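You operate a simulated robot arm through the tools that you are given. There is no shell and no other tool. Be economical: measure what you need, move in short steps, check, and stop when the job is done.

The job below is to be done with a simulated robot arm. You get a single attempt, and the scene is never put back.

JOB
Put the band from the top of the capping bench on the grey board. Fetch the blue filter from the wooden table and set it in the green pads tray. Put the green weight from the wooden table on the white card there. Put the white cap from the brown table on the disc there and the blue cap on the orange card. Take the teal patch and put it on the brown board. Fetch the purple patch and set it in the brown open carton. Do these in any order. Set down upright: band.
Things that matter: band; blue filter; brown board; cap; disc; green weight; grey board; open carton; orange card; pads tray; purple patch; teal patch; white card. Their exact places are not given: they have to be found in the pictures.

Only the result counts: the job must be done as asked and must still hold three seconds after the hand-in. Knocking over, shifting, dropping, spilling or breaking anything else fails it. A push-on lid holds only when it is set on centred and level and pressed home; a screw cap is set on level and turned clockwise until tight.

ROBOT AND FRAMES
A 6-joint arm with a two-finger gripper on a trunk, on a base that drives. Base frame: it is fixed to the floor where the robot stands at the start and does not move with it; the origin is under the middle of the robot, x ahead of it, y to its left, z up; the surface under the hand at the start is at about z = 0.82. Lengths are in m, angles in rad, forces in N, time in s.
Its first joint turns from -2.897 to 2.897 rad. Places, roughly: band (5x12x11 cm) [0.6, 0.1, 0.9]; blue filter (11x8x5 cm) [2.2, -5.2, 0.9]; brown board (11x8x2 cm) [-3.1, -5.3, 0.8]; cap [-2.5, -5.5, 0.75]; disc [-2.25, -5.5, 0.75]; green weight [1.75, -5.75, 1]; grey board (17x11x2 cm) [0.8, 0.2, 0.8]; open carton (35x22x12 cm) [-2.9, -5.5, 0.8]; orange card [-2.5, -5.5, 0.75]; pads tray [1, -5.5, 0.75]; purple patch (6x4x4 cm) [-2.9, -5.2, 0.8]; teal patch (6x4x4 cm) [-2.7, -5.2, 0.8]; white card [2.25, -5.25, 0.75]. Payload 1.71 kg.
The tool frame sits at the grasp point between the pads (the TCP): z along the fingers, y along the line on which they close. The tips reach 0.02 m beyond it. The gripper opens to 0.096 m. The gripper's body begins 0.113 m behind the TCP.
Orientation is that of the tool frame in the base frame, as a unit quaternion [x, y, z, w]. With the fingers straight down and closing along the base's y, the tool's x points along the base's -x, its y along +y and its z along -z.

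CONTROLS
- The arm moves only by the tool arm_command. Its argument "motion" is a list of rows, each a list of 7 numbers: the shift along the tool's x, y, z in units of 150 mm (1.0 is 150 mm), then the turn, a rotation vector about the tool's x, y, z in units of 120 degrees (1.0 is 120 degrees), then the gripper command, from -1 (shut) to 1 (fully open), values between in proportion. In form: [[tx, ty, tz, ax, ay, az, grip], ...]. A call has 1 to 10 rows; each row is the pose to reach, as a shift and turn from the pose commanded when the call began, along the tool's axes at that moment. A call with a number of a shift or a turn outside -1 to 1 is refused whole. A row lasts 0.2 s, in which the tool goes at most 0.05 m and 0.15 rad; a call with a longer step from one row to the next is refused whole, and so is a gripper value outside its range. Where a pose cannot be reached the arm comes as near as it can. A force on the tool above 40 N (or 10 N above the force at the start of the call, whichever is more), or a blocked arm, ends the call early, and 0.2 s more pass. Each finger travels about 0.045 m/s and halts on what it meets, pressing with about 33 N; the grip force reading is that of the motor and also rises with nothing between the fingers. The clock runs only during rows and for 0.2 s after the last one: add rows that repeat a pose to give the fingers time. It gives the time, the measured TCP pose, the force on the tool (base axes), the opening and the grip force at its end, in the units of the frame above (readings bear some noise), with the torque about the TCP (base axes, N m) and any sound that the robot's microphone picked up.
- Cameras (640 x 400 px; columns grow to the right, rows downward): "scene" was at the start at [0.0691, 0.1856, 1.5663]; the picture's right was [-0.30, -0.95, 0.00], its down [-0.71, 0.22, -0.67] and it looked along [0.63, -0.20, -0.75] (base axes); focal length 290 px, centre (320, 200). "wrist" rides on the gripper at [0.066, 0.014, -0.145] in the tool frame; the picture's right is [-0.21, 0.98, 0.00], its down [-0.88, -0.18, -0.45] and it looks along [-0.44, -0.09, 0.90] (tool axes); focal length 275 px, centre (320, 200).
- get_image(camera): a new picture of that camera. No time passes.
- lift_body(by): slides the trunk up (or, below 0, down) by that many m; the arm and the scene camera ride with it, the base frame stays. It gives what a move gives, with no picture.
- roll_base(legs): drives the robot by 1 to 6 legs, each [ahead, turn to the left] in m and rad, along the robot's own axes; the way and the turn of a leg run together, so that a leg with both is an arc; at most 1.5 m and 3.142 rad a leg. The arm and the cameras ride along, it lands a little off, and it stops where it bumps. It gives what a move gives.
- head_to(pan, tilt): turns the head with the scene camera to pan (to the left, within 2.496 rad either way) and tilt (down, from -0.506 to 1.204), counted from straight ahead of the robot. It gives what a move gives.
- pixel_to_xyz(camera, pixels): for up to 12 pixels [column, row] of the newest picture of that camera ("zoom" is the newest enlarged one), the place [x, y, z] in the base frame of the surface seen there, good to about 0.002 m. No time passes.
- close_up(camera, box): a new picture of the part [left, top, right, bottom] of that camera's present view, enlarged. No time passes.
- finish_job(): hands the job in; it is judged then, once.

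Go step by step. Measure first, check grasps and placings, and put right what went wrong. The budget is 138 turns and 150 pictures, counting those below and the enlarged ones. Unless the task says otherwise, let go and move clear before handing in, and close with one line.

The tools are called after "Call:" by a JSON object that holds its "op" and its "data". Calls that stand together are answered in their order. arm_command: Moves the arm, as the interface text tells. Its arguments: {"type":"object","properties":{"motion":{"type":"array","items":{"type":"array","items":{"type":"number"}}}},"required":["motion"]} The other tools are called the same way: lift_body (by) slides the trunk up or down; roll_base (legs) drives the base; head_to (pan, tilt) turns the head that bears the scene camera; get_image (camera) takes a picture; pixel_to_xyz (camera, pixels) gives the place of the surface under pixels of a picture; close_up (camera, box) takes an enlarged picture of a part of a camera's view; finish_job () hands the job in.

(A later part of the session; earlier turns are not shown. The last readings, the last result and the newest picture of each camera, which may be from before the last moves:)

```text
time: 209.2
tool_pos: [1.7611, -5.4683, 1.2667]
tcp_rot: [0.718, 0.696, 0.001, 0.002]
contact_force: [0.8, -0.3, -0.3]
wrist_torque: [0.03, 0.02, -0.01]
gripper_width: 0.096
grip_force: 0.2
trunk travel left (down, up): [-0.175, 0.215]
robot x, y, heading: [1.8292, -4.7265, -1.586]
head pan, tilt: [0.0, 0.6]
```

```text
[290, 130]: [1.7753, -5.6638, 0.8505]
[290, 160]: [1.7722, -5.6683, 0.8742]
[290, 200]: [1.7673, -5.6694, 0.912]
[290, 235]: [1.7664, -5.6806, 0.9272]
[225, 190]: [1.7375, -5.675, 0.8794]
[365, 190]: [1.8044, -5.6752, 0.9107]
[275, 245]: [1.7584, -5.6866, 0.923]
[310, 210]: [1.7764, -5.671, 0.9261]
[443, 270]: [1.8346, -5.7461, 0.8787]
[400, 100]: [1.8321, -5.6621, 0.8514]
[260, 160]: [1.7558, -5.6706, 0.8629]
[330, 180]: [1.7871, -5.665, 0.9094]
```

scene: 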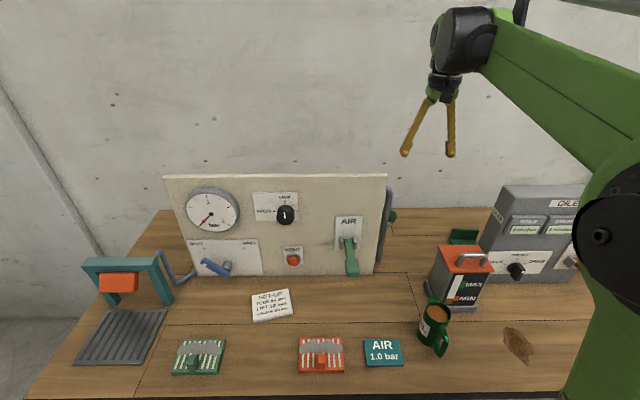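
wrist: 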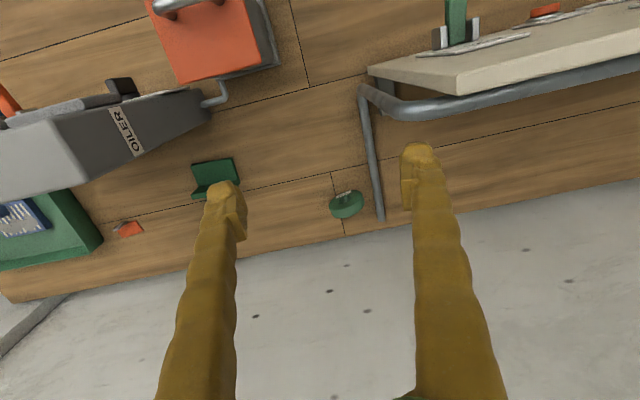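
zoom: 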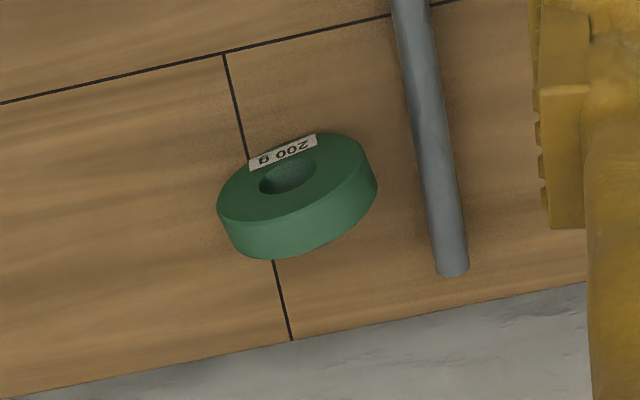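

The ring stands with its front face at y≈-5.667, about 2 cm thick, top at z≈0.928, centred on x≈1.770. I'll roll 7 cm nearer and turn the fingers to close along y on its flat faces.

Call:
{"op": "roll_base", "data": {"legs": [[0.07, 0]]}}

Call:
{"op": "arm_command", "data": {"motion": [[0, 0, 0, 0, 0, -0.07, 1], [0, 0, 0, 0, 0, -0.14, 1], [0, 0, 0, 0, 0, -0.21, 1], [0, 0, 0, 0, 0, -0.28, 1], [0, 0, 0, 0, 0, -0.35, 1], [0, 0, 0, 0, 0, -0.42, 1], [0, 0, 0, 0, 0, -0.49, 1], [0, 0, 0, 0, 0, -0.56, 1], [0, 0, 0, 0, 0, -0.63, 1], [0, 0, 0, 0, 0, -0.7, 1]]}}

Call:
{"op": "arm_command", "data": {"motion": [[0, 0, 0, 0, 0, -0.03, 1], [0, 0, 0, 0, 0, -0.065, 0.2], [0, 0, 0, 0, 0, -0.065, 0.2], [0, 0, 0, 0, 0, -0.065, 0.2]]}}

Call:
{"op": "get_image", "data": {"camera": "wrist"}}

```text
time: 210.3
tool_pos: [1.7589, -5.5383, 1.2669]
tcp_rot: [0.718, 0.696, 0.0, 0.003]
contact_force: [0.4, -0.5, 0.4]
wrist_torque: [-0.04, 0.01, 0.03]
gripper_width: 0.0959
grip_force: 0.0
trunk travel left (down, up): [-0.175, 0.215]
robot x, y, heading: [1.8234, -4.797, -1.588]
head pan, tilt: [0.0, 0.6]
```

```text
time: 212.5
tool_pos: [1.7603, -5.5203, 1.2794]
tcp_rot: [0.066, 0.998, -0.009, 0.004]
contact_force: [0.6, -0.6, 0.4]
wrist_torque: [0.01, 0.0, -0.03]
gripper_width: 0.0959
grip_force: 0.0
trunk travel left (down, up): [-0.175, 0.215]
robot x, y, heading: [1.8274, -4.7948, -1.58]
head pan, tilt: [0.0, 0.6]
```

```text
time: 213.5
tool_pos: [1.7606, -5.5182, 1.2777]
tcp_rot: [-0.001, 1.0, -0.009, 0.002]
contact_force: [-0.3, 0.3, -0.2]
wrist_torque: [-0.01, 0.0, -0.02]
gripper_width: 0.0578
grip_force: 0.2
trunk travel left (down, up): [-0.175, 0.215]
robot x, y, heading: [1.826, -4.7995, -1.586]
head pan, tilt: [0.0, 0.6]
```

```text
85 pictures are left
```

wrist: 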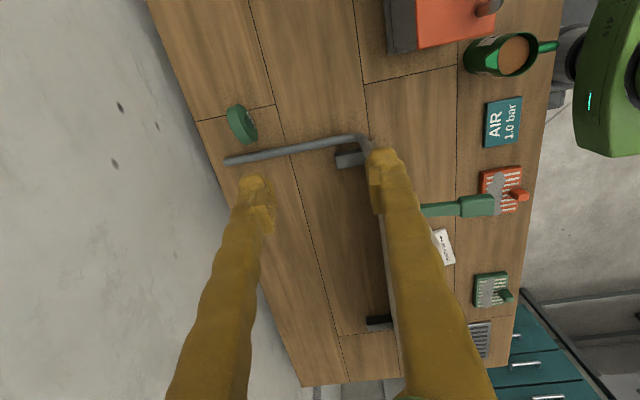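

Aligned to close along y. I'll move back over the ring and partway down, then check.

Call:
{"op": "arm_command", "data": {"motion": [[-0.06, -0.3, 0, 0, 0, 0, 0.2], [-0.06, -0.6, 0, 0, 0, 0, 0.2], [-0.06, -0.9, 0, 0, 0, 0, 0.2], [-0.06, -1.0, 0.2, 0, 0, 0, 0.2], [-0.06, -1.0, 0.5, 0, 0, 0, 0.2], [-0.06, -1.0, 0.8, 0, 0, 0, 0.2], [-0.06, -1.0, 1.0, 0, 0, 0, 0.2], [-0.06, -1.0, 1.0, 0, 0, 0, 0.2]]}}

Call:
{"op": "get_image", "data": {"camera": "wrist"}}

Call:
{"op": "get_image", "data": {"camera": "scene"}}

```text
time: 215.3
tool_pos: [1.7673, -5.6728, 1.1298]
tcp_rot: [-0.001, 1.0, -0.009, 0.002]
contact_force: [0.0, -0.3, -0.1]
wrist_torque: [0.02, 0.0, 0.04]
gripper_width: 0.0576
grip_force: 0.0
trunk travel left (down, up): [-0.175, 0.215]
robot x, y, heading: [1.8265, -4.7926, -1.583]
head pan, tilt: [0.0, 0.6]
```

```text
84 pictures are left
```

wrist: 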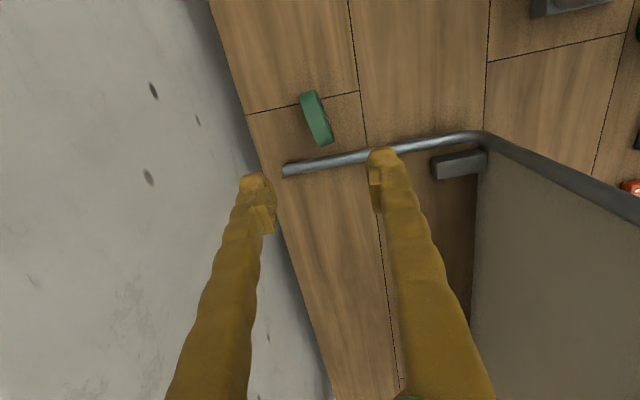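

```text
83 pictures are left
```

scene: 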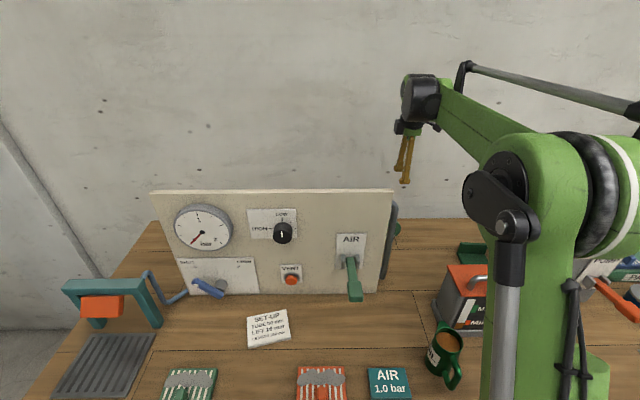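

I'll measure the ring from here: its top edge and both faces.

Call:
{"op": "close_up", "data": {"camera": "wrist", "box": [256, 70, 384, 150]}}

Call:
{"op": "pixel_to_xyz", "data": {"camera": "zoom", "pixels": [[240, 120], [280, 110], [260, 180], [300, 170], [285, 240], [325, 235], [310, 320], [350, 310], [300, 345], [280, 200]]}}

Call:
{"op": "pixel_to_xyz", "data": {"camera": "wrist", "pixels": [[150, 180], [250, 130], [230, 80], [290, 170]]}}

```text
5.00 times, centred on (320, 110) of wrist
```

zoom: 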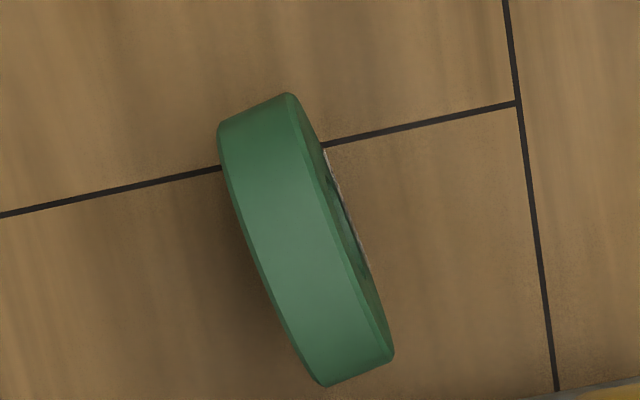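

```text
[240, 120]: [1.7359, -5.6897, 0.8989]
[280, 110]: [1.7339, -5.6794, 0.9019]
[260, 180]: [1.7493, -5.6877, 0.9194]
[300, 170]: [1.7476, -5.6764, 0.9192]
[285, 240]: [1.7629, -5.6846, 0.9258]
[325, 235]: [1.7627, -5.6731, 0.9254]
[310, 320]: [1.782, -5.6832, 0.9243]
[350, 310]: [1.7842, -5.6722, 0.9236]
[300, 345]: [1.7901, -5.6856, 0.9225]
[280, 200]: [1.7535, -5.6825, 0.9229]
```

```text
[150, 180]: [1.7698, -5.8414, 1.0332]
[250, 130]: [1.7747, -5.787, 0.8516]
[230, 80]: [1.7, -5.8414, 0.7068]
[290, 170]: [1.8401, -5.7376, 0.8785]
```

The ring is turned about 8°, centred at (1.768,-5.681), with its top at 0.926. I'll align the tool, descend around it and grip.

Call:
{"op": "arm_command", "data": {"motion": [[0, -0.055, 0.2, 0, 0, -0.035, 0.2], [0, -0.055, 0.45, 0, 0, -0.067, 0.2], [0, -0.055, 0.7, 0, 0, -0.067, 0.2], [0, -0.055, 1.0, 0, 0, -0.067, 0.2], [0, -0.055, 1.0, 0, 0, -0.067, 0.2]]}}

Call:
{"op": "get_image", "data": {"camera": "wrist"}}

```text
time: 216.5
tool_pos: [1.7682, -5.6832, 0.9816]
tcp_rot: [-0.071, 0.997, -0.009, 0.001]
contact_force: [0.6, 0.7, -0.3]
wrist_torque: [0.04, 0.01, 0.01]
gripper_width: 0.0576
grip_force: 0.0
trunk travel left (down, up): [-0.175, 0.215]
robot x, y, heading: [1.829, -4.792, -1.583]
head pan, tilt: [0.0, 0.6]
```

```text
81 pictures are left
```

wrist: 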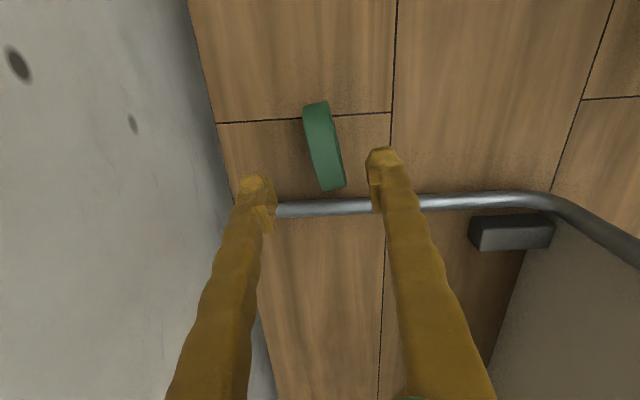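

Well lined up. I'll go down to z≈0.905 and close.

Call:
{"op": "arm_command", "data": {"motion": [[0, 0.01, 0.2, 0, 0, 0, 0.2], [0, 0.01, 0.4, 0, 0, 0, 0.2], [0, 0.01, 0.51, 0, 0, 0, 0.2], [0, 0.01, 0.51, 0, 0, 0, -0.2], [0, 0.01, 0.51, 0, 0, 0, -1], [0, 0.01, 0.51, 0, 0, 0, -1], [0, 0.01, 0.51, 0, 0, 0, -1], [0, 0.01, 0.51, 0, 0, 0, -1]]}}

Call:
{"op": "get_image", "data": {"camera": "wrist"}}

```text
time: 218.3
tool_pos: [1.769, -5.6827, 0.9054]
tcp_rot: [-0.071, 0.997, -0.009, 0.001]
contact_force: [0.5, 1.5, 0.3]
wrist_torque: [0.07, -0.01, -0.02]
gripper_width: 0.0181
grip_force: 32.8
trunk travel left (down, up): [-0.175, 0.215]
robot x, y, heading: [1.83, -4.7941, -1.583]
head pan, tilt: [0.0, 0.6]
```

```text
80 pictures are left
```

wrist: 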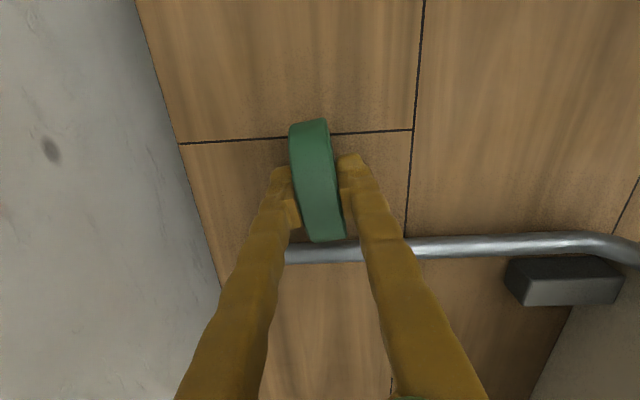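

The ring is gripped. I'll lift straight up 0.3 m, then retract toward the robot above the reservoir.

Call:
{"op": "arm_command", "data": {"motion": [[0, 0, -0.1, 0, 0, 0, -1], [0, 0, -0.25, 0, 0, 0, -1], [0, 0, -0.5, 0, 0, 0, -1], [0, 0, -0.75, 0, 0, 0, -1], [0, 0, -1.0, 0, 0, 0, -1]]}}

Call:
{"op": "arm_command", "data": {"motion": [[0, 0, -0.25, 0, 0, 0, -1], [0, 0, -0.5, 0, 0, 0, -1], [0, 0, -0.75, 0, 0, 0, -1], [0, 0, -1.0, 0, 0, 0, -1], [0, 0.2, -1.0, 0, 0, 0, -1], [0, 0.45, -1.0, 0, 0, 0, -1], [0, 0.7, -1.0, 0, 0, 0, -1], [0, 1.0, -1.0, 0, 0, 0, -1]]}}

Call:
{"op": "get_image", "data": {"camera": "wrist"}}

```text
time: 219.5
tool_pos: [1.7701, -5.6805, 1.054]
tcp_rot: [-0.071, 0.997, -0.009, 0.001]
contact_force: [-0.2, -0.5, -2.8]
wrist_torque: [0.01, 0.03, -0.01]
gripper_width: 0.0182
grip_force: 33.0
trunk travel left (down, up): [-0.175, 0.215]
robot x, y, heading: [1.8275, -4.7957, -1.584]
head pan, tilt: [0.0, 0.6]
```

```text
time: 221.3
tool_pos: [1.7475, -5.5283, 1.204]
tcp_rot: [-0.072, 0.997, -0.009, 0.001]
contact_force: [0.4, -2.0, -2.8]
wrist_torque: [0.06, -0.01, 0.01]
gripper_width: 0.0182
grip_force: 32.9
trunk travel left (down, up): [-0.175, 0.215]
robot x, y, heading: [1.8323, -4.7938, -1.579]
head pan, tilt: [0.0, 0.6]
```

```text
79 pictures are left
```

wrist: 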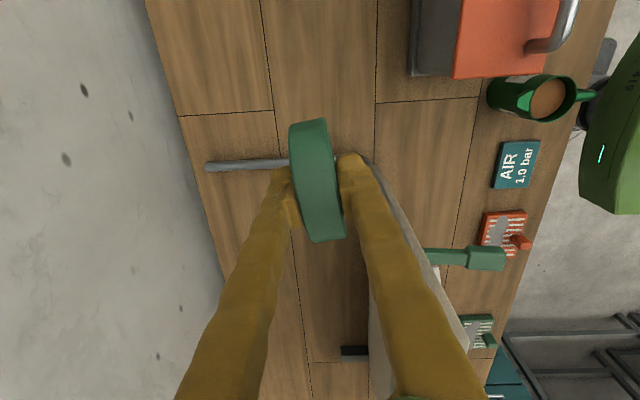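

The hold is steady. I'll retract further in front of the board, then move left toward the card.

Call:
{"op": "arm_command", "data": {"motion": [[0, 0.25, 0, 0, 0, 0, -1], [0, 0.5, 0, 0, 0, 0, -1], [0, 0.75, 0, 0, 0, 0, -1], [0, 1.0, 0, 0, 0, 0, -1]]}}

Call:
{"op": "arm_command", "data": {"motion": [[0, 0.25, 0, 0, 0, 0, -1], [0, 0.5, 0, 0, 0, 0, -1], [0, 0.75, 0, 0, 0, 0, -1], [0, 1.0, 0, 0, 0, 0, -1], [-0.25, 1.0, 0, 0, 0, 0, -1], [-0.5, 1.0, 0, 0, 0, 0, -1], [-0.75, 1.0, 0, 0, 0, 0, -1], [-1.0, 1.0, 0, 0, 0, 0, -1]]}}

Call:
{"op": "arm_command", "data": {"motion": [[-0.25, 0, 0, 0, 0, 0, -1], [-0.5, 0, 0, 0, 0, 0, -1], [-0.75, 0, 0, 0, 0, 0, -1], [-1.0, 0, 0, 0, 0, 0, -1]]}}

Call:
{"op": "get_image", "data": {"camera": "scene"}}

```text
time: 222.3
tool_pos: [1.7258, -5.3798, 1.1993]
tcp_rot: [-0.07, 0.997, -0.009, 0.001]
contact_force: [-0.2, -1.0, -2.1]
wrist_torque: [0.02, -0.03, -0.02]
gripper_width: 0.0179
grip_force: 33.0
trunk travel left (down, up): [-0.175, 0.215]
robot x, y, heading: [1.8267, -4.7945, -1.583]
head pan, tilt: [0.0, 0.6]
```

```text
time: 224.1
tool_pos: [1.8552, -5.2116, 1.1972]
tcp_rot: [-0.07, 0.998, -0.008, 0.001]
contact_force: [0.6, -0.4, -1.7]
wrist_torque: [0.0, 0.03, -0.01]
gripper_width: 0.0177
grip_force: 32.6
trunk travel left (down, up): [-0.175, 0.215]
robot x, y, heading: [1.824, -4.7944, -1.578]
head pan, tilt: [0.0, 0.6]
```

```text
time: 225.1
tool_pos: [2.0023, -5.1904, 1.1968]
tcp_rot: [-0.072, 0.997, -0.009, 0.001]
contact_force: [-0.5, 0.6, -2.0]
wrist_torque: [-0.01, -0.02, 0.01]
gripper_width: 0.0178
grip_force: 33.0
trunk travel left (down, up): [-0.175, 0.215]
robot x, y, heading: [1.8262, -4.7951, -1.582]
head pan, tilt: [0.0, 0.6]
```

```text
78 pictures are left
```

scene: 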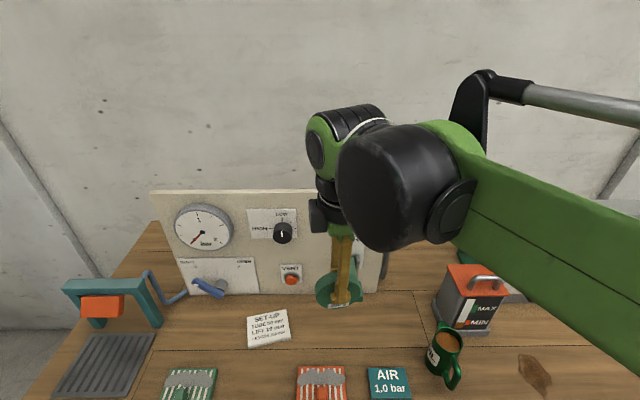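

The 2 N load shows the weight is held. Before going in, I'll measure the knob, button and lever on the board, and the card again.

Call:
{"op": "pixel_to_xyz", "data": {"camera": "scene", "pixels": [[283, 233], [291, 279], [208, 288], [222, 293], [250, 320], [286, 312], [290, 338], [252, 347], [270, 260], [270, 330], [350, 200]]}}

Call:
{"op": "close_up", "data": {"camera": "scene", "box": [190, 200, 382, 320]}}

```text
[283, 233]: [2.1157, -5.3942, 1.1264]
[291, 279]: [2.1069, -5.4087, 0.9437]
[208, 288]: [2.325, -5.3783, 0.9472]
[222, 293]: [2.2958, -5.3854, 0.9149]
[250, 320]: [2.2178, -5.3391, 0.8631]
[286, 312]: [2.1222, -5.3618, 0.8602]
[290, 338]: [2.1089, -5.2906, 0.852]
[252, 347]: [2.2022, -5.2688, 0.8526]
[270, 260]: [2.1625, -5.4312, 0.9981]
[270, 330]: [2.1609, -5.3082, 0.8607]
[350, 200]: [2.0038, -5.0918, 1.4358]
```

```text
3.33 times, centred on (286, 260) of scene
```

zoom: 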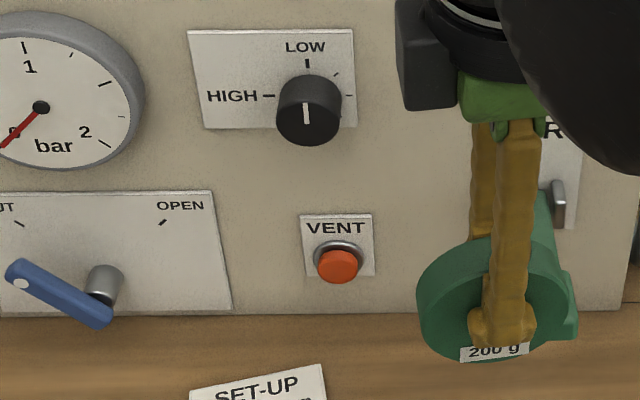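

The knob protrudes only to y=-5.394, so placing at (2.168,-5.305) on the card leaves room. I'll move over the card and start down.

Call:
{"op": "arm_command", "data": {"motion": [[-0.2, -0.18, 0, 0, 0, 0, -1], [-0.4, -0.36, 0, 0, 0, 0, -1], [-0.6, -0.55, 0, 0, 0, 0, -1], [-0.8, -0.75, 0, 0, 0, 0, -1], [-0.986, -0.915, 0, 0, 0, 0, -1], [-0.986, -0.915, 0.3, 0, 0, 0, -1], [-0.986, -0.915, 0.6, 0, 0, 0, -1], [-0.986, -0.915, 0.9, 0, 0, 0, -1], [-0.986, -0.915, 1.0, 0, 0, 0, -1]]}}

Call:
{"op": "get_image", "data": {"camera": "scene"}}

Call:
{"op": "get_image", "data": {"camera": "wrist"}}

```text
time: 227.1
tool_pos: [2.1683, -5.3084, 1.0471]
tcp_rot: [-0.071, 0.997, -0.008, 0.001]
contact_force: [-0.5, -0.9, -2.1]
wrist_torque: [0.05, 0.01, 0.01]
gripper_width: 0.0178
grip_force: 33.1
trunk travel left (down, up): [-0.175, 0.215]
robot x, y, heading: [1.8292, -4.7943, -1.58]
head pan, tilt: [0.0, 0.6]
```

```text
76 pictures are left
```

scene: 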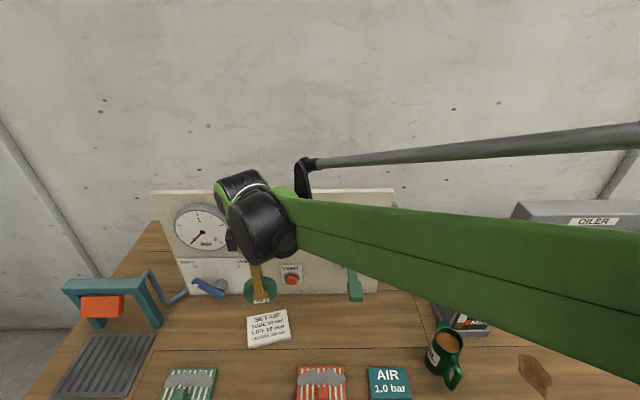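

```text
75 pictures are left
```

wrist: 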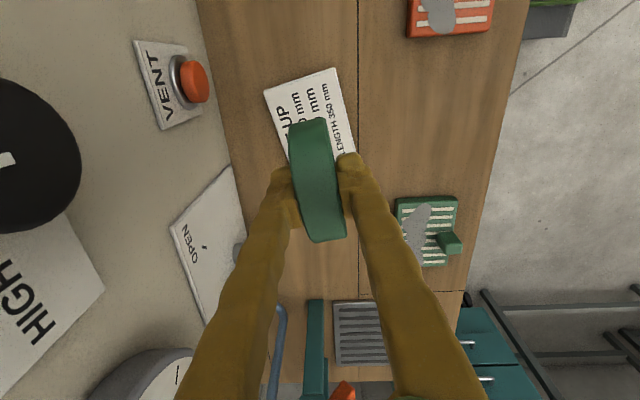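

It is over the card. I'll lower it gently until it touches.

Call:
{"op": "arm_command", "data": {"motion": [[0, 0.02, 0.25, 0, 0, 0, -1], [0, 0.02, 0.5, 0, 0, 0, -1], [0, 0.02, 0.7, 0, 0, 0, -1], [0, 0.02, 0.78, 0, 0, 0, -1], [0, 0.02, 0.82, 0, 0, 0, -1], [0, 0.02, 0.85, 0, 0, 0, -1], [0, 0.02, 0.87, 0, 0, 0, -1], [0, 0.02, 0.87, 0, 0, 0, -1]]}}

Call:
{"op": "get_image", "data": {"camera": "wrist"}}

Call:
{"op": "close_up", "data": {"camera": "scene", "box": [200, 250, 328, 350]}}

```text
time: 228.9
tool_pos: [2.1676, -5.308, 0.9187]
tcp_rot: [-0.07, 0.997, -0.009, 0.002]
contact_force: [0.1, 0.0, -1.6]
wrist_torque: [0.02, -0.01, -0.01]
gripper_width: 0.0178
grip_force: 33.3
trunk travel left (down, up): [-0.175, 0.215]
robot x, y, heading: [1.8283, -4.7965, -1.581]
head pan, tilt: [0.0, 0.6]
```

```text
74 pictures are left
```

wrist: 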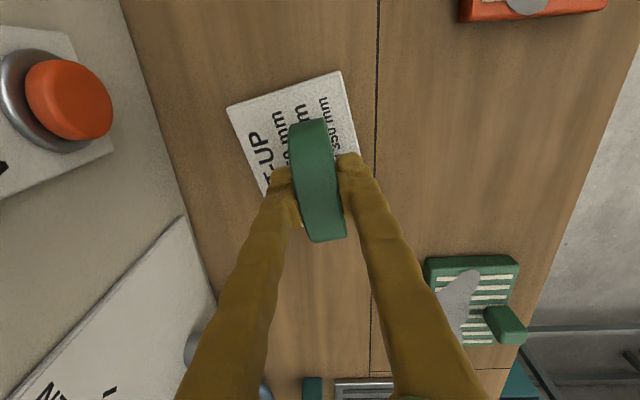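

```text
4.00 times, centred on (264, 300) of scene
```

zoom: 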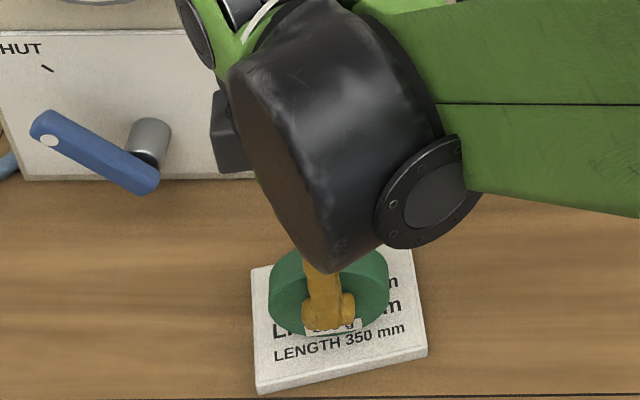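

The ring is just at the card, still 1.6 N on the hand. I'll lower a few more millimetres until the load goes to the card.

Call:
{"op": "arm_command", "data": {"motion": [[0, 0, 0.01, 0, 0, 0, -1], [0, 0, 0.02, 0, 0, 0, -1]]}}

```text
time: 229.5
tool_pos: [2.1678, -5.3073, 0.918]
tcp_rot: [-0.071, 0.997, -0.009, 0.001]
contact_force: [-2.7, 0.8, 15.6]
wrist_torque: [0.22, 0.13, 0.02]
gripper_width: 0.0178
grip_force: 33.1
trunk travel left (down, up): [-0.175, 0.215]
robot x, y, heading: [1.8299, -4.798, -1.581]
head pan, tilt: [0.0, 0.6]
```

Contact reads 15.6 N. I'll ease off slightly, open just a few millimetres, and watch whether the ring stays.

Call:
{"op": "arm_command", "data": {"motion": [[0, 0, -0.012, 0, 0, 0, -1], [0, 0, -0.012, 0, 0, 0, -1], [0, 0, -0.012, 0, 0, 0, -0.55], [0, 0, -0.012, 0, 0, 0, -0.45], [0, 0, -0.012, 0, 0, 0, -0.45], [0, 0, -0.012, 0, 0, 0, -0.45], [0, 0, -0.012, 0, 0, 0, -0.45]]}}

Call:
{"op": "get_image", "data": {"camera": "wrist"}}

Call:
{"op": "arm_command", "data": {"motion": [[0, 0, 0, 0, 0, 0, -0.45], [0, 0, 0, 0, 0, 0, -0.45], [0, 0, 0, 0, 0, 0, -0.45], [0, 0, 0, 0, 0, 0, -0.45], [0, 0, 0, 0, 0, 0, -0.45], [0, 0, 0, 0, 0, 0, -0.45], [0, 0, 0, 0, 0, 0, -0.45], [0, 0, 0, 0, 0, 0, -0.45]]}}

Call:
{"op": "get_image", "data": {"camera": "wrist"}}

```text
time: 231.1
tool_pos: [2.168, -5.3077, 0.9182]
tcp_rot: [-0.071, 0.997, -0.008, 0.003]
contact_force: [0.9, -0.6, -0.5]
wrist_torque: [-0.05, -0.02, 0.04]
gripper_width: 0.0263
grip_force: 0.0
trunk travel left (down, up): [-0.175, 0.215]
robot x, y, heading: [1.8286, -4.7944, -1.58]
head pan, tilt: [0.0, 0.6]
```

```text
72 pictures are left
```

wrist: 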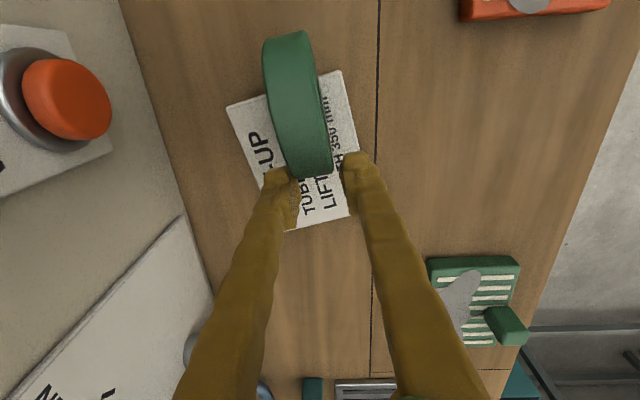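

```text
time: 232.9
tool_pos: [2.1685, -5.3081, 0.9179]
tcp_rot: [-0.071, 0.997, -0.008, 0.0]
contact_force: [0.3, 0.7, 0.2]
wrist_torque: [0.03, -0.01, 0.03]
gripper_width: 0.0263
grip_force: 0.0
trunk travel left (down, up): [-0.175, 0.215]
robot x, y, heading: [1.8284, -4.7943, -1.582]
head pan, tilt: [0.0, 0.6]
```

```text
71 pictures are left
```

wrist: 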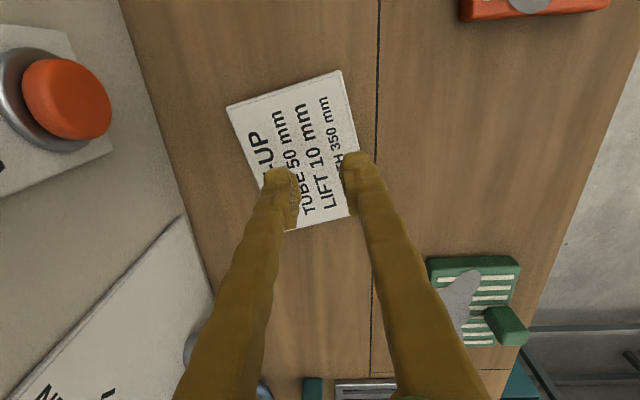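

The ring rolled away along -x. I'll look for it right away.

Call:
{"op": "get_image", "data": {"camera": "scene"}}

Call:
{"op": "arm_command", "data": {"motion": [[0, 0, -0.25, 0, 0, 0, -0.4], [0, 0, -0.5, 0, 0, 0, -0.4], [0, 0.15, -0.75, 0, 0, 0, -0.4], [0, 0.3, -1.0, 0, 0, 0, -0.4]]}}

Call:
{"op": "get_image", "data": {"camera": "wrist"}}

```text
70 pictures are left
```

scene: 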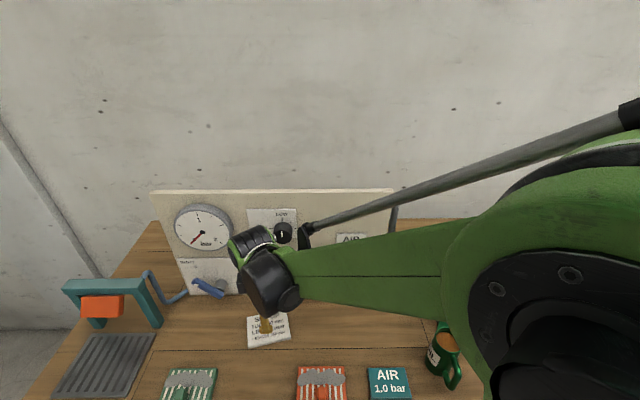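

```text
time: 233.9
tool_pos: [2.16, -5.2608, 1.0671]
tcp_rot: [-0.07, 0.997, -0.009, 0.002]
contact_force: [0.6, 0.4, -0.1]
wrist_torque: [0.05, 0.03, 0.0]
gripper_width: 0.0288
grip_force: 0.0
trunk travel left (down, up): [-0.175, 0.215]
robot x, y, heading: [1.8251, -4.7959, -1.586]
head pan, tilt: [0.0, 0.6]
```

```text
69 pictures are left
```

wrist: 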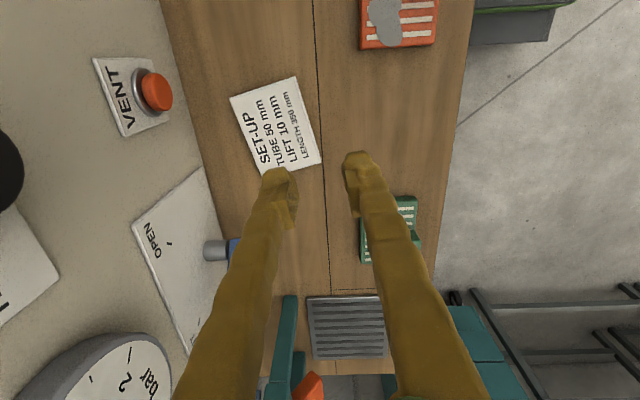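

The forearm hides the middle of the table. I'll retract the tool up toward the robot to see it.

Call:
{"op": "arm_command", "data": {"motion": [[0, 0.3, -0.15, 0, 0, 0, -0.4], [0, 0.6, -0.3, 0, 0, 0, -0.4], [0, 0.85, -0.45, 0, 0, 0, -0.4], [0, 1.0, -0.7, 0, 0, 0, -0.4], [0, 1.0, -1.0, 0, 0, 0, -0.4]]}}

Call:
{"op": "get_image", "data": {"camera": "scene"}}

Call:
{"op": "get_image", "data": {"camera": "wrist"}}

```text
refused: row 1 steps farther than a row can; nothing moved
```

```text
68 pictures are left
```

scene: 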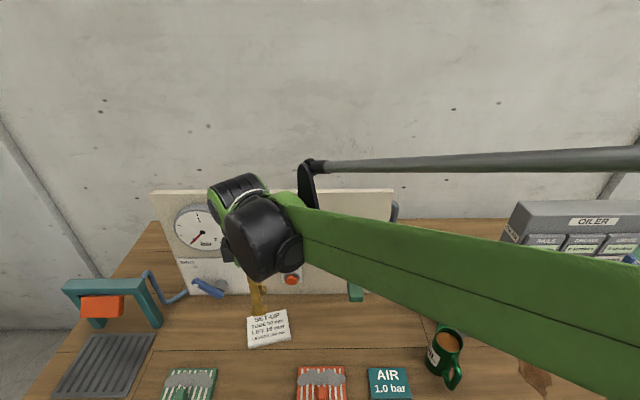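

```text
67 pictures are left
```

wrist: 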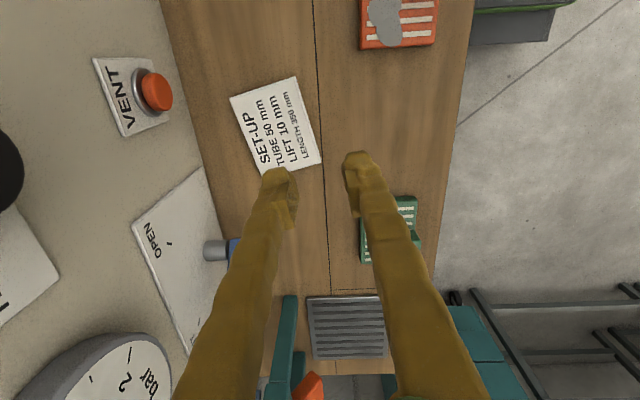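

The step was too long. I'll retry with shorter ones.

Call:
{"op": "arm_command", "data": {"motion": [[0, 0.2, -0.2, 0, 0, 0, -0.4], [0, 0.4, -0.4, 0, 0, 0, -0.4], [0, 0.6, -0.6, 0, 0, 0, -0.4], [0, 0.8, -0.8, 0, 0, 0, -0.4], [0, 1.0, -1.0, 0, 0, 0, -0.4], [-0.25, 1.0, -1.0, 0, 0, 0, -0.4], [-0.5, 1.0, -1.0, 0, 0, 0, -0.4]]}}

Call:
{"op": "head_to", "data": {"pan": -0.4, "tilt": 0.75}}

Call:
{"op": "get_image", "data": {"camera": "scene"}}

```text
time: 235.5
tool_pos: [2.2137, -5.0997, 1.213]
tcp_rot: [-0.071, 0.997, -0.009, 0.001]
contact_force: [-0.9, 0.3, -0.5]
wrist_torque: [0.02, -0.03, -0.01]
gripper_width: 0.0286
grip_force: 0.0
trunk travel left (down, up): [-0.175, 0.215]
robot x, y, heading: [1.8278, -4.7935, -1.584]
head pan, tilt: [0.0, 0.6]
```

```text
time: 236.4
tool_pos: [2.2123, -5.0986, 1.2119]
tcp_rot: [-0.071, 0.997, -0.009, 0.002]
contact_force: [-0.4, 0.1, 0.1]
wrist_torque: [0.04, -0.02, 0.0]
gripper_width: 0.0287
grip_force: 0.2
trunk travel left (down, up): [-0.175, 0.215]
robot x, y, heading: [1.8302, -4.801, -1.586]
head pan, tilt: [-0.4, 0.75]
```

```text
66 pictures are left
```

scene: 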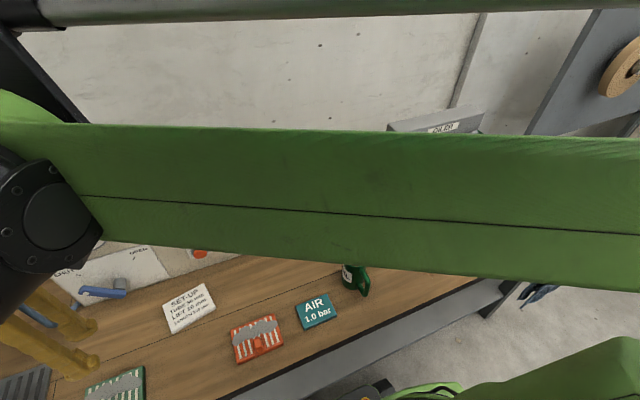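

The forearm still hides it. I'll swing the tool back to the earlier vantage near (1.87,-5.1) with the wrist camera facing the table.

Call:
{"op": "arm_command", "data": {"motion": [[0.1, 0, 0, 0, 0, 0.07, 0], [0.2, 0, 0, 0, 0, 0.14, 0], [0.3, 0, 0, 0, 0, 0.21, 0], [0.4, 0, 0, 0, 0, 0.28, 0], [0.5, 0, 0, 0, 0, 0.35, 0], [0.6, 0, 0, 0, 0, 0.42, 0], [0.7, 0, 0, 0, 0, 0.49, 0], [0.8, 0, 0, 0, 0, 0.56, 0], [0.9, 0, 0, 0, 0, 0.63, 0], [1.0, 0, 0, 0, 0, 0.7, 0]]}}

Call:
{"op": "arm_command", "data": {"motion": [[0, -0.25, 0, 0, 0, 0.06, 0], [0, -0.5, 0, 0, 0, 0.117, 0], [0, -0.75, 0, 0, 0, 0.117, 0], [0, -1.0, 0, 0, 0, 0.117, 0]]}}

Call:
{"op": "get_image", "data": {"camera": "wrist"}}

```text
time: 238.6
tool_pos: [2.0644, -5.1187, 1.2138]
tcp_rot: [0.616, 0.788, -0.006, 0.008]
contact_force: [-0.3, 0.1, -0.4]
wrist_torque: [0.02, 0.02, 0.02]
gripper_width: 0.0479
grip_force: 0.0
trunk travel left (down, up): [-0.175, 0.215]
robot x, y, heading: [1.8277, -4.7971, -1.584]
head pan, tilt: [-0.4, 0.75]
```

```text
time: 239.6
tool_pos: [1.9187, -5.1559, 1.2121]
tcp_rot: [0.707, 0.707, -0.005, 0.008]
contact_force: [-0.3, -0.4, -0.5]
wrist_torque: [-0.02, 0.01, -0.01]
gripper_width: 0.0481
grip_force: 0.0
trunk travel left (down, up): [-0.175, 0.215]
robot x, y, heading: [1.8283, -4.794, -1.585]
head pan, tilt: [-0.4, 0.75]
```

```text
65 pictures are left
```

wrist: 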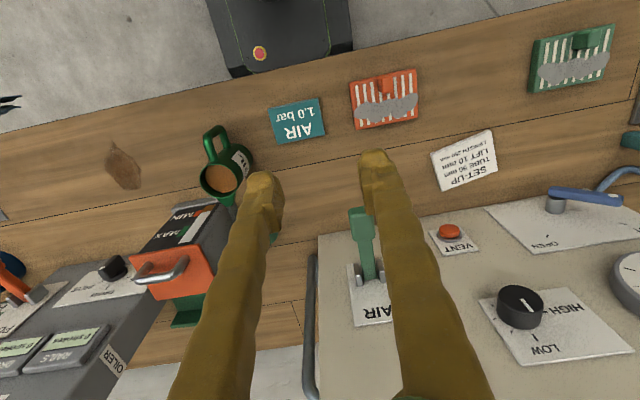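

A bit of green shows beside the left finger at (276,238). I'll measure it and shift the tool to uncover it.

Call:
{"op": "pixel_to_xyz", "data": {"camera": "wrist", "pixels": [[277, 236], [276, 244], [279, 240]]}}

Call:
{"op": "arm_command", "data": {"motion": [[0, -0.25, 0, 0, 0, 0, 0], [0, -0.5, 0, 0, 0, 0, 0], [0, -0.75, 0, 0, 0, 0, 0], [0, -0.8, 0, 0, 0, 0, 0]]}}

Call:
{"op": "get_image", "data": {"camera": "wrist"}}

```text
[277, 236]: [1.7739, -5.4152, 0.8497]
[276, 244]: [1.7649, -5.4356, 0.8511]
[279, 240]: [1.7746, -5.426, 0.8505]
```

```text
time: 240.6
tool_pos: [1.8007, -5.1571, 1.2127]
tcp_rot: [0.706, 0.708, -0.004, 0.008]
contact_force: [-0.7, -0.5, 0.1]
wrist_torque: [0.03, 0.0, -0.02]
gripper_width: 0.0481
grip_force: 0.2
trunk travel left (down, up): [-0.175, 0.215]
robot x, y, heading: [1.8307, -4.7964, -1.585]
head pan, tilt: [-0.4, 0.75]
```

```text
64 pictures are left
```

wrist: 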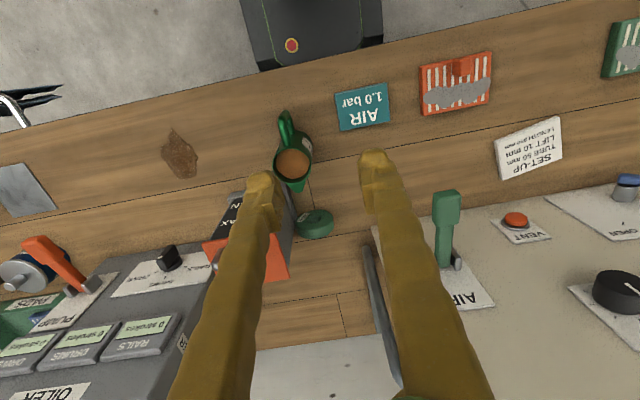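

The ring lies at (315,223), beside the reservoir. I'll enlarge and measure.

Call:
{"op": "close_up", "data": {"camera": "wrist", "box": [252, 170, 396, 260]}}

Call:
{"op": "pixel_to_xyz", "data": {"camera": "zoom", "pixels": [[195, 240], [350, 210], [270, 190], [260, 215], [200, 285], [350, 250], [280, 290], [285, 215], [170, 300], [140, 200], [235, 100], [270, 320]]}}

```text
4.44 times, centred on (324, 215) of wrist
```

zoom: 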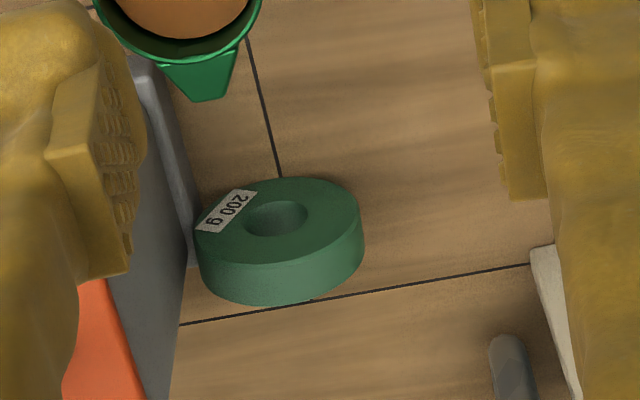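

```text
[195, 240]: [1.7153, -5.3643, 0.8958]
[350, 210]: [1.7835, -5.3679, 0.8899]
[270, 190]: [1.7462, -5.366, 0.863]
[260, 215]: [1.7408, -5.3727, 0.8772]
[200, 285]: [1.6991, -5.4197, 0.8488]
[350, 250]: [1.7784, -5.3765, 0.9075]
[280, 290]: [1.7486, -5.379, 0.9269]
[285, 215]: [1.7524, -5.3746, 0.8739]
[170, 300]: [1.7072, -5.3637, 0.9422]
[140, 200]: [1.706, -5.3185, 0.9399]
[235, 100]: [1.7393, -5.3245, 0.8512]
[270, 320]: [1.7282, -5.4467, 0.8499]
```

The ring still stands on its rim at x 1.712–1.786, y -5.364…-5.386, against the reservoir. Since it rolls, I'll lay it flat on the card this time. First I measure the obstacles around it.

Call:
{"op": "pixel_to_xyz", "data": {"camera": "wrist", "pixels": [[446, 200], [445, 240], [440, 215], [456, 265], [283, 258], [225, 250], [293, 160], [298, 187], [287, 140], [380, 232], [262, 250], [375, 250]]}}

Call:
{"op": "close_up", "data": {"camera": "wrist", "box": [190, 120, 490, 308]}}

```text
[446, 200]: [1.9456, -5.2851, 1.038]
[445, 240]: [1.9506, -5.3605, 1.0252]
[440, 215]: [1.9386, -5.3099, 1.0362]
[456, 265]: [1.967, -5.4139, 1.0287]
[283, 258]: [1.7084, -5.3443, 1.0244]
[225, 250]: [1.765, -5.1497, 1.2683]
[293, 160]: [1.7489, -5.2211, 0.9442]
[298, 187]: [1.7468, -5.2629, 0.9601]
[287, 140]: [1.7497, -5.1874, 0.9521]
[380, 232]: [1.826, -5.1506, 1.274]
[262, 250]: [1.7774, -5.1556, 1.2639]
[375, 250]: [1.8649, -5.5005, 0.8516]
```

```text
2.13 times, centred on (340, 214) of wrist
```

zoom: 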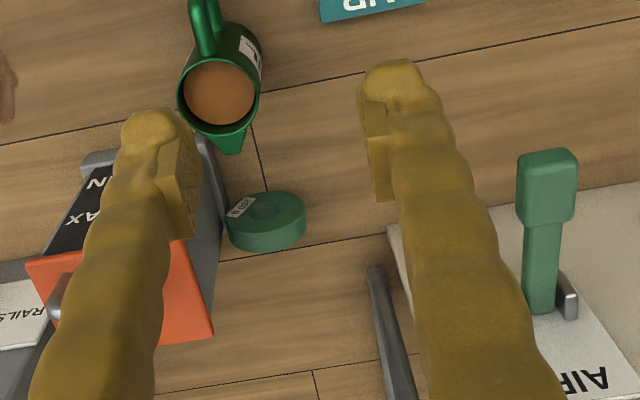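

The +x side is free: the lever is at x 1.94 and the board edge at 1.85. I'll turn the tool so the camera is on that side and come over the ring, closing along y.

Call:
{"op": "arm_command", "data": {"motion": [[-0.1, -0.035, 0, 0, 0, 0.07, 0.04], [-0.2, -0.07, 0, 0, 0, 0.14, 0.04], [-0.3, -0.105, 0, 0, 0, 0.21, 0.04], [-0.4, -0.14, 0, 0, 0, 0.28, 0.04], [-0.5, -0.175, 0, 0, 0, 0.35, 0.04], [-0.6, -0.21, 0, 0, 0, 0.42, 0.04], [-0.7, -0.245, 0, 0, 0, 0.49, 0.04], [-0.8, -0.28, 0, 0, 0, 0.56, 0.04], [-0.9, -0.31, 0, 0, 0, 0.63, 0.04], [-1.0, -0.345, 0, 0, 0, 0.7, 0.04]]}}

Call:
{"op": "arm_command", "data": {"motion": [[0, 0.15, 0, 0, 0, 0.04, 0.04], [0, 0.3, 0, 0, 0, 0.075, 0.04], [0, 0.45, 0.1, 0, 0, 0.075, 0.04], [0, 0.45, 0.35, 0, 0, 0.075, 0.04], [0, 0.45, 0.6, 0, 0, 0.075, 0.04], [0, 0.45, 0.6, 0, 0, 0.075, 0.04]]}}

Call:
{"op": "get_image", "data": {"camera": "wrist"}}

```text
time: 242.8
tool_pos: [1.7471, -5.307, 1.2178]
tcp_rot: [0.999, 0.051, 0.001, 0.008]
contact_force: [-0.7, 0.5, 0.7]
wrist_torque: [-0.01, 0.02, 0.0]
gripper_width: 0.0501
grip_force: 0.0
trunk travel left (down, up): [-0.175, 0.215]
robot x, y, heading: [1.8272, -4.7931, -1.588]
head pan, tilt: [-0.4, 0.75]
```

```text
time: 244.2
tool_pos: [1.7569, -5.3779, 1.1269]
tcp_rot: [1.0, -0.025, 0.002, 0.009]
contact_force: [0.6, 0.0, 0.0]
wrist_torque: [0.02, -0.02, -0.03]
gripper_width: 0.0499
grip_force: 0.0
trunk travel left (down, up): [-0.175, 0.215]
robot x, y, heading: [1.8293, -4.7974, -1.583]
head pan, tilt: [-0.4, 0.75]
```

```text
61 pictures are left
```

wrist: 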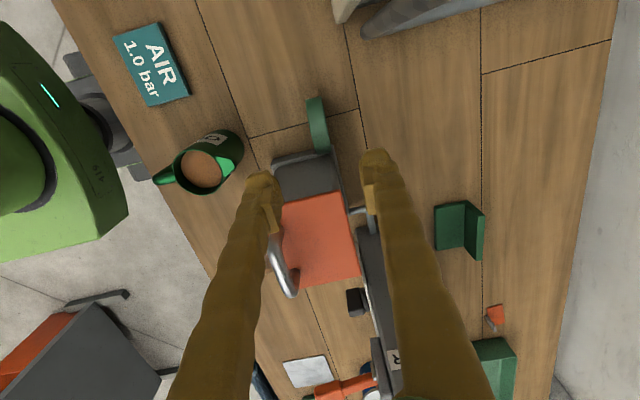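

I'll measure the ring's top edge at (318,125) from above.

Call:
{"op": "close_up", "data": {"camera": "wrist", "box": [256, 80, 384, 160]}}

Call:
{"op": "pixel_to_xyz", "data": {"camera": "zoom", "pixels": [[265, 100], [320, 90], [280, 180], [335, 170], [290, 250], [345, 245], [310, 350], [360, 345], [300, 215]]}}

```text
5.00 times, centred on (320, 120) of wrist
```

zoom: 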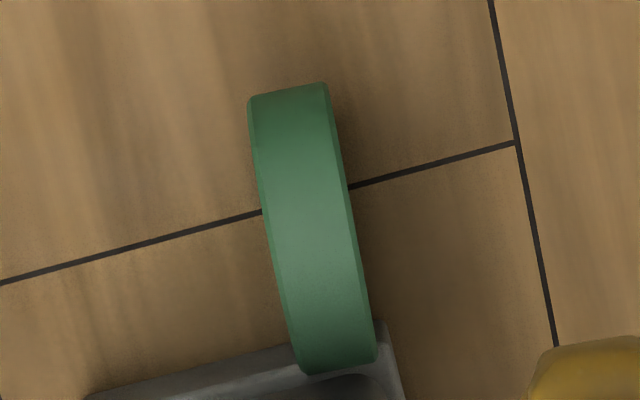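

```text
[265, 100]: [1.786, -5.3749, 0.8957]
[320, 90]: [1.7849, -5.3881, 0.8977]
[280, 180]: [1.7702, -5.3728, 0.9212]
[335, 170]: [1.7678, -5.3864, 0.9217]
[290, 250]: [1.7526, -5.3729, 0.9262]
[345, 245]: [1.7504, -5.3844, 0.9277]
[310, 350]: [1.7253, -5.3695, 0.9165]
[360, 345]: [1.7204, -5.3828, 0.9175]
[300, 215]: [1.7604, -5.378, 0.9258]
```

The ring's top centre is at (1.750,-5.379,0.927). I'll descend for a shallow grip on its upper part.

Call:
{"op": "arm_command", "data": {"motion": [[-0.046, 0, 0.25, 0, 0, 0.015, 0.04], [-0.046, 0, 0.5, 0, 0, 0.015, 0.04], [-0.046, 0, 0.75, 0, 0, 0.015, 0.04], [-0.046, 0, 1.0, 0, 0, 0.015, 0.04]]}}

Call:
{"op": "arm_command", "data": {"motion": [[0, 0, 0.18, 0, 0, 0, 0.04], [0, 0, 0.34, 0, 0, 0, 0.04], [0, 0, 0.34, 0, 0, 0, -0.4], [0, 0, 0.34, 0, 0, 0, -1], [0, 0, 0.34, 0, 0, 0, -1], [0, 0, 0.34, 0, 0, 0, -1], [0, 0, 0.34, 0, 0, 0, -1]]}}

Call:
{"op": "get_image", "data": {"camera": "wrist"}}

```text
time: 245.2
tool_pos: [1.7493, -5.3782, 0.9772]
tcp_rot: [0.999, -0.041, 0.003, 0.009]
contact_force: [-0.3, 0.0, 0.1]
wrist_torque: [-0.03, -0.02, 0.0]
gripper_width: 0.0497
grip_force: 0.1
trunk travel left (down, up): [-0.175, 0.215]
robot x, y, heading: [1.8279, -4.7945, -1.58]
head pan, tilt: [-0.4, 0.75]
```

```text
time: 246.8
tool_pos: [1.7501, -5.3797, 0.9265]
tcp_rot: [0.999, -0.041, 0.002, 0.009]
contact_force: [-0.7, 1.1, -0.2]
wrist_torque: [-0.02, -0.02, 0.02]
gripper_width: 0.0207
grip_force: 32.8
trunk travel left (down, up): [-0.175, 0.215]
robot x, y, heading: [1.8288, -4.798, -1.59]
head pan, tilt: [-0.4, 0.75]
```

```text
59 pictures are left
```

wrist: 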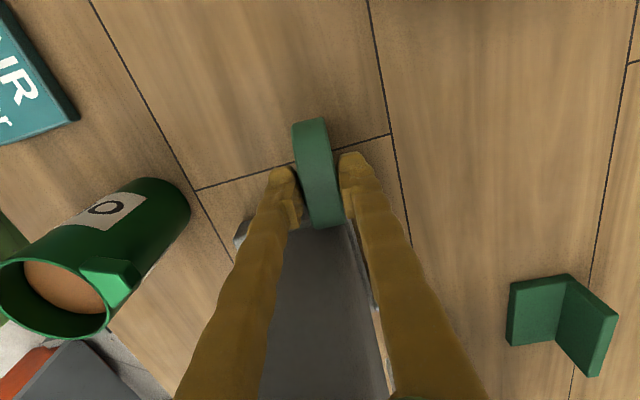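

Gripped at 0.0207. I'll lift slowly and then swing left, in front of the board.

Call:
{"op": "arm_command", "data": {"motion": [[0, 0, -0.08, 0, 0, 0, -1], [0, 0, -0.2, 0, 0, 0, -1], [0, 0, -0.4, 0, 0, 0, -1], [0, 0, -0.6, 0, 0, 0, -1], [0, 0, -0.8, 0, 0, 0, -1], [0, 0, -1.0, 0, 0, 0, -1]]}}

Call:
{"op": "arm_command", "data": {"motion": [[0, 0, -0.2, 0, 0, 0, -1], [0, 0, -0.4, 0, 0, 0, -1], [0, 0, -0.6, 0, 0, 0, -1], [0, -0.2, -0.7, 0, 0, 0, -1], [0, -0.4, -0.7, 0, 0, 0, -1], [0, -0.6, -0.7, 0, 0, 0, -1], [0, -0.8, -0.7, 0, 0, 0, -1], [0, -1.0, -0.7, 0, 0, 0, -1]]}}

Call:
{"op": "get_image", "data": {"camera": "wrist"}}

```text
time: 248.2
tool_pos: [1.7516, -5.3756, 1.0742]
tcp_rot: [0.999, -0.042, 0.003, 0.009]
contact_force: [0.9, 0.0, -1.7]
wrist_torque: [0.03, -0.03, -0.02]
gripper_width: 0.0212
grip_force: 32.8
trunk travel left (down, up): [-0.175, 0.215]
robot x, y, heading: [1.8278, -4.7921, -1.581]
head pan, tilt: [-0.4, 0.75]
```

```text
time: 250.0
tool_pos: [1.7613, -5.2244, 1.1804]
tcp_rot: [0.999, -0.041, 0.003, 0.009]
contact_force: [-0.1, 0.0, -1.5]
wrist_torque: [-0.06, 0.01, 0.02]
gripper_width: 0.0208
grip_force: 32.9
trunk travel left (down, up): [-0.175, 0.215]
robot x, y, heading: [1.8292, -4.7968, -1.583]
head pan, tilt: [-0.4, 0.75]
```

```text
58 pictures are left
```

wrist: 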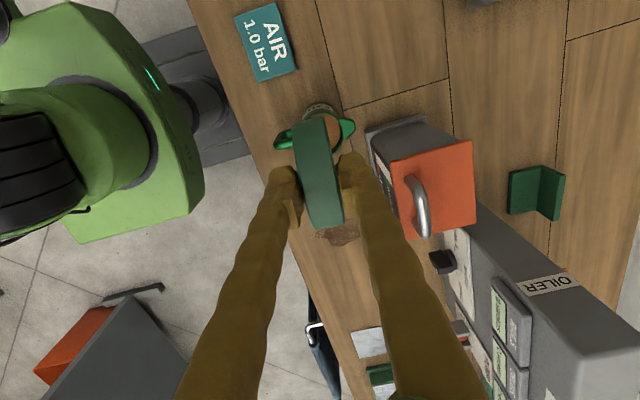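

It is held firmly. I'll move left to above the card at this height.

Call:
{"op": "arm_command", "data": {"motion": [[0.25, 0, 0, 0, 0, 0, -1], [0.5, 0, 0, 0, 0, 0, -1], [0.75, 0, 0, 0, 0, 0, -1], [1.0, 0, 0, 0, 0, 0, -1]]}}

Call:
{"op": "arm_command", "data": {"motion": [[0.25, 0, 0, 0, 0, 0, -1], [0.5, 0, 0, 0, 0, 0, -1], [0.75, 0, 0, 0, 0, 0, -1], [1.0, 0, 0, 0, 0, 0, -1]]}}

Call:
{"op": "arm_command", "data": {"motion": [[0.25, 0, 0, 0, 0, 0, -1], [0.5, 0, 0, 0, 0, 0, -1], [0.7, 0, 0, 0, 0, 0, -1], [0.7, 0, 0, -0.06, 0, 0, -1], [0.7, 0, 0, -0.12, 0, 0, -1], [0.7, 0, 0, -0.18, 0, 0, -1], [0.7, 0, 0, -0.24, 0, 0, -1], [0.7, 0, 0, -0.3, 0, 0, -1], [0.7, 0, 0, -0.36, 0, 0, -1], [0.7, 0, 0, -0.42, 0, 0, -1]]}}

Call:
{"op": "head_to", "data": {"pan": 0.2, "tilt": 0.75}}

Call:
{"op": "get_image", "data": {"camera": "scene"}}

```text
time: 251.0
tool_pos: [1.9101, -5.2376, 1.1791]
tcp_rot: [0.999, -0.041, 0.002, 0.009]
contact_force: [-0.4, 0.2, -1.7]
wrist_torque: [-0.02, -0.01, 0.01]
gripper_width: 0.0209
grip_force: 33.0
trunk travel left (down, up): [-0.175, 0.215]
robot x, y, heading: [1.8256, -4.7938, -1.588]
head pan, tilt: [-0.4, 0.75]
```

```text
time: 252.0
tool_pos: [2.0604, -5.2479, 1.1819]
tcp_rot: [0.999, -0.041, 0.002, 0.008]
contact_force: [-0.5, -0.2, -1.7]
wrist_torque: [0.0, -0.03, 0.0]
gripper_width: 0.0211
grip_force: 32.4
trunk travel left (down, up): [-0.175, 0.215]
robot x, y, heading: [1.8271, -4.7947, -1.59]
head pan, tilt: [-0.4, 0.75]
```

```text
time: 254.2
tool_pos: [2.165, -5.2584, 1.1817]
tcp_rot: [0.9, -0.038, -0.014, 0.433]
contact_force: [-0.7, -1.0, -1.9]
wrist_torque: [0.08, 0.01, 0.0]
gripper_width: 0.0211
grip_force: 33.0
trunk travel left (down, up): [-0.175, 0.215]
robot x, y, heading: [1.824, -4.7971, -1.583]
head pan, tilt: [-0.4, 0.75]
```

```text
time: 255.2
tool_pos: [2.1644, -5.2592, 1.1806]
tcp_rot: [0.9, -0.038, -0.016, 0.433]
contact_force: [-0.7, 0.5, -1.9]
wrist_torque: [0.08, 0.0, 0.02]
gripper_width: 0.0212
grip_force: 32.8
trunk travel left (down, up): [-0.175, 0.215]
robot x, y, heading: [1.8284, -4.7978, -1.583]
head pan, tilt: [0.201, 0.75]
```

```text
57 pictures are left
```

scene: 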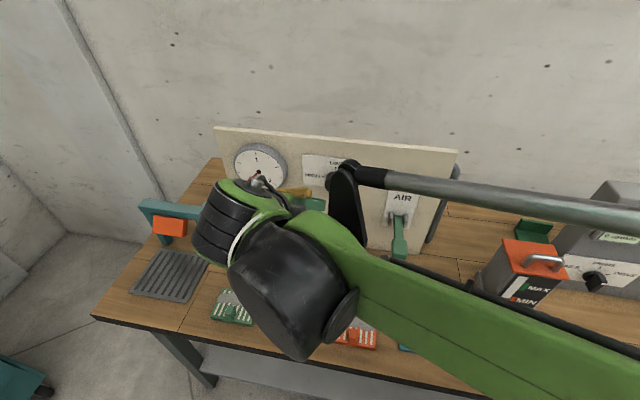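

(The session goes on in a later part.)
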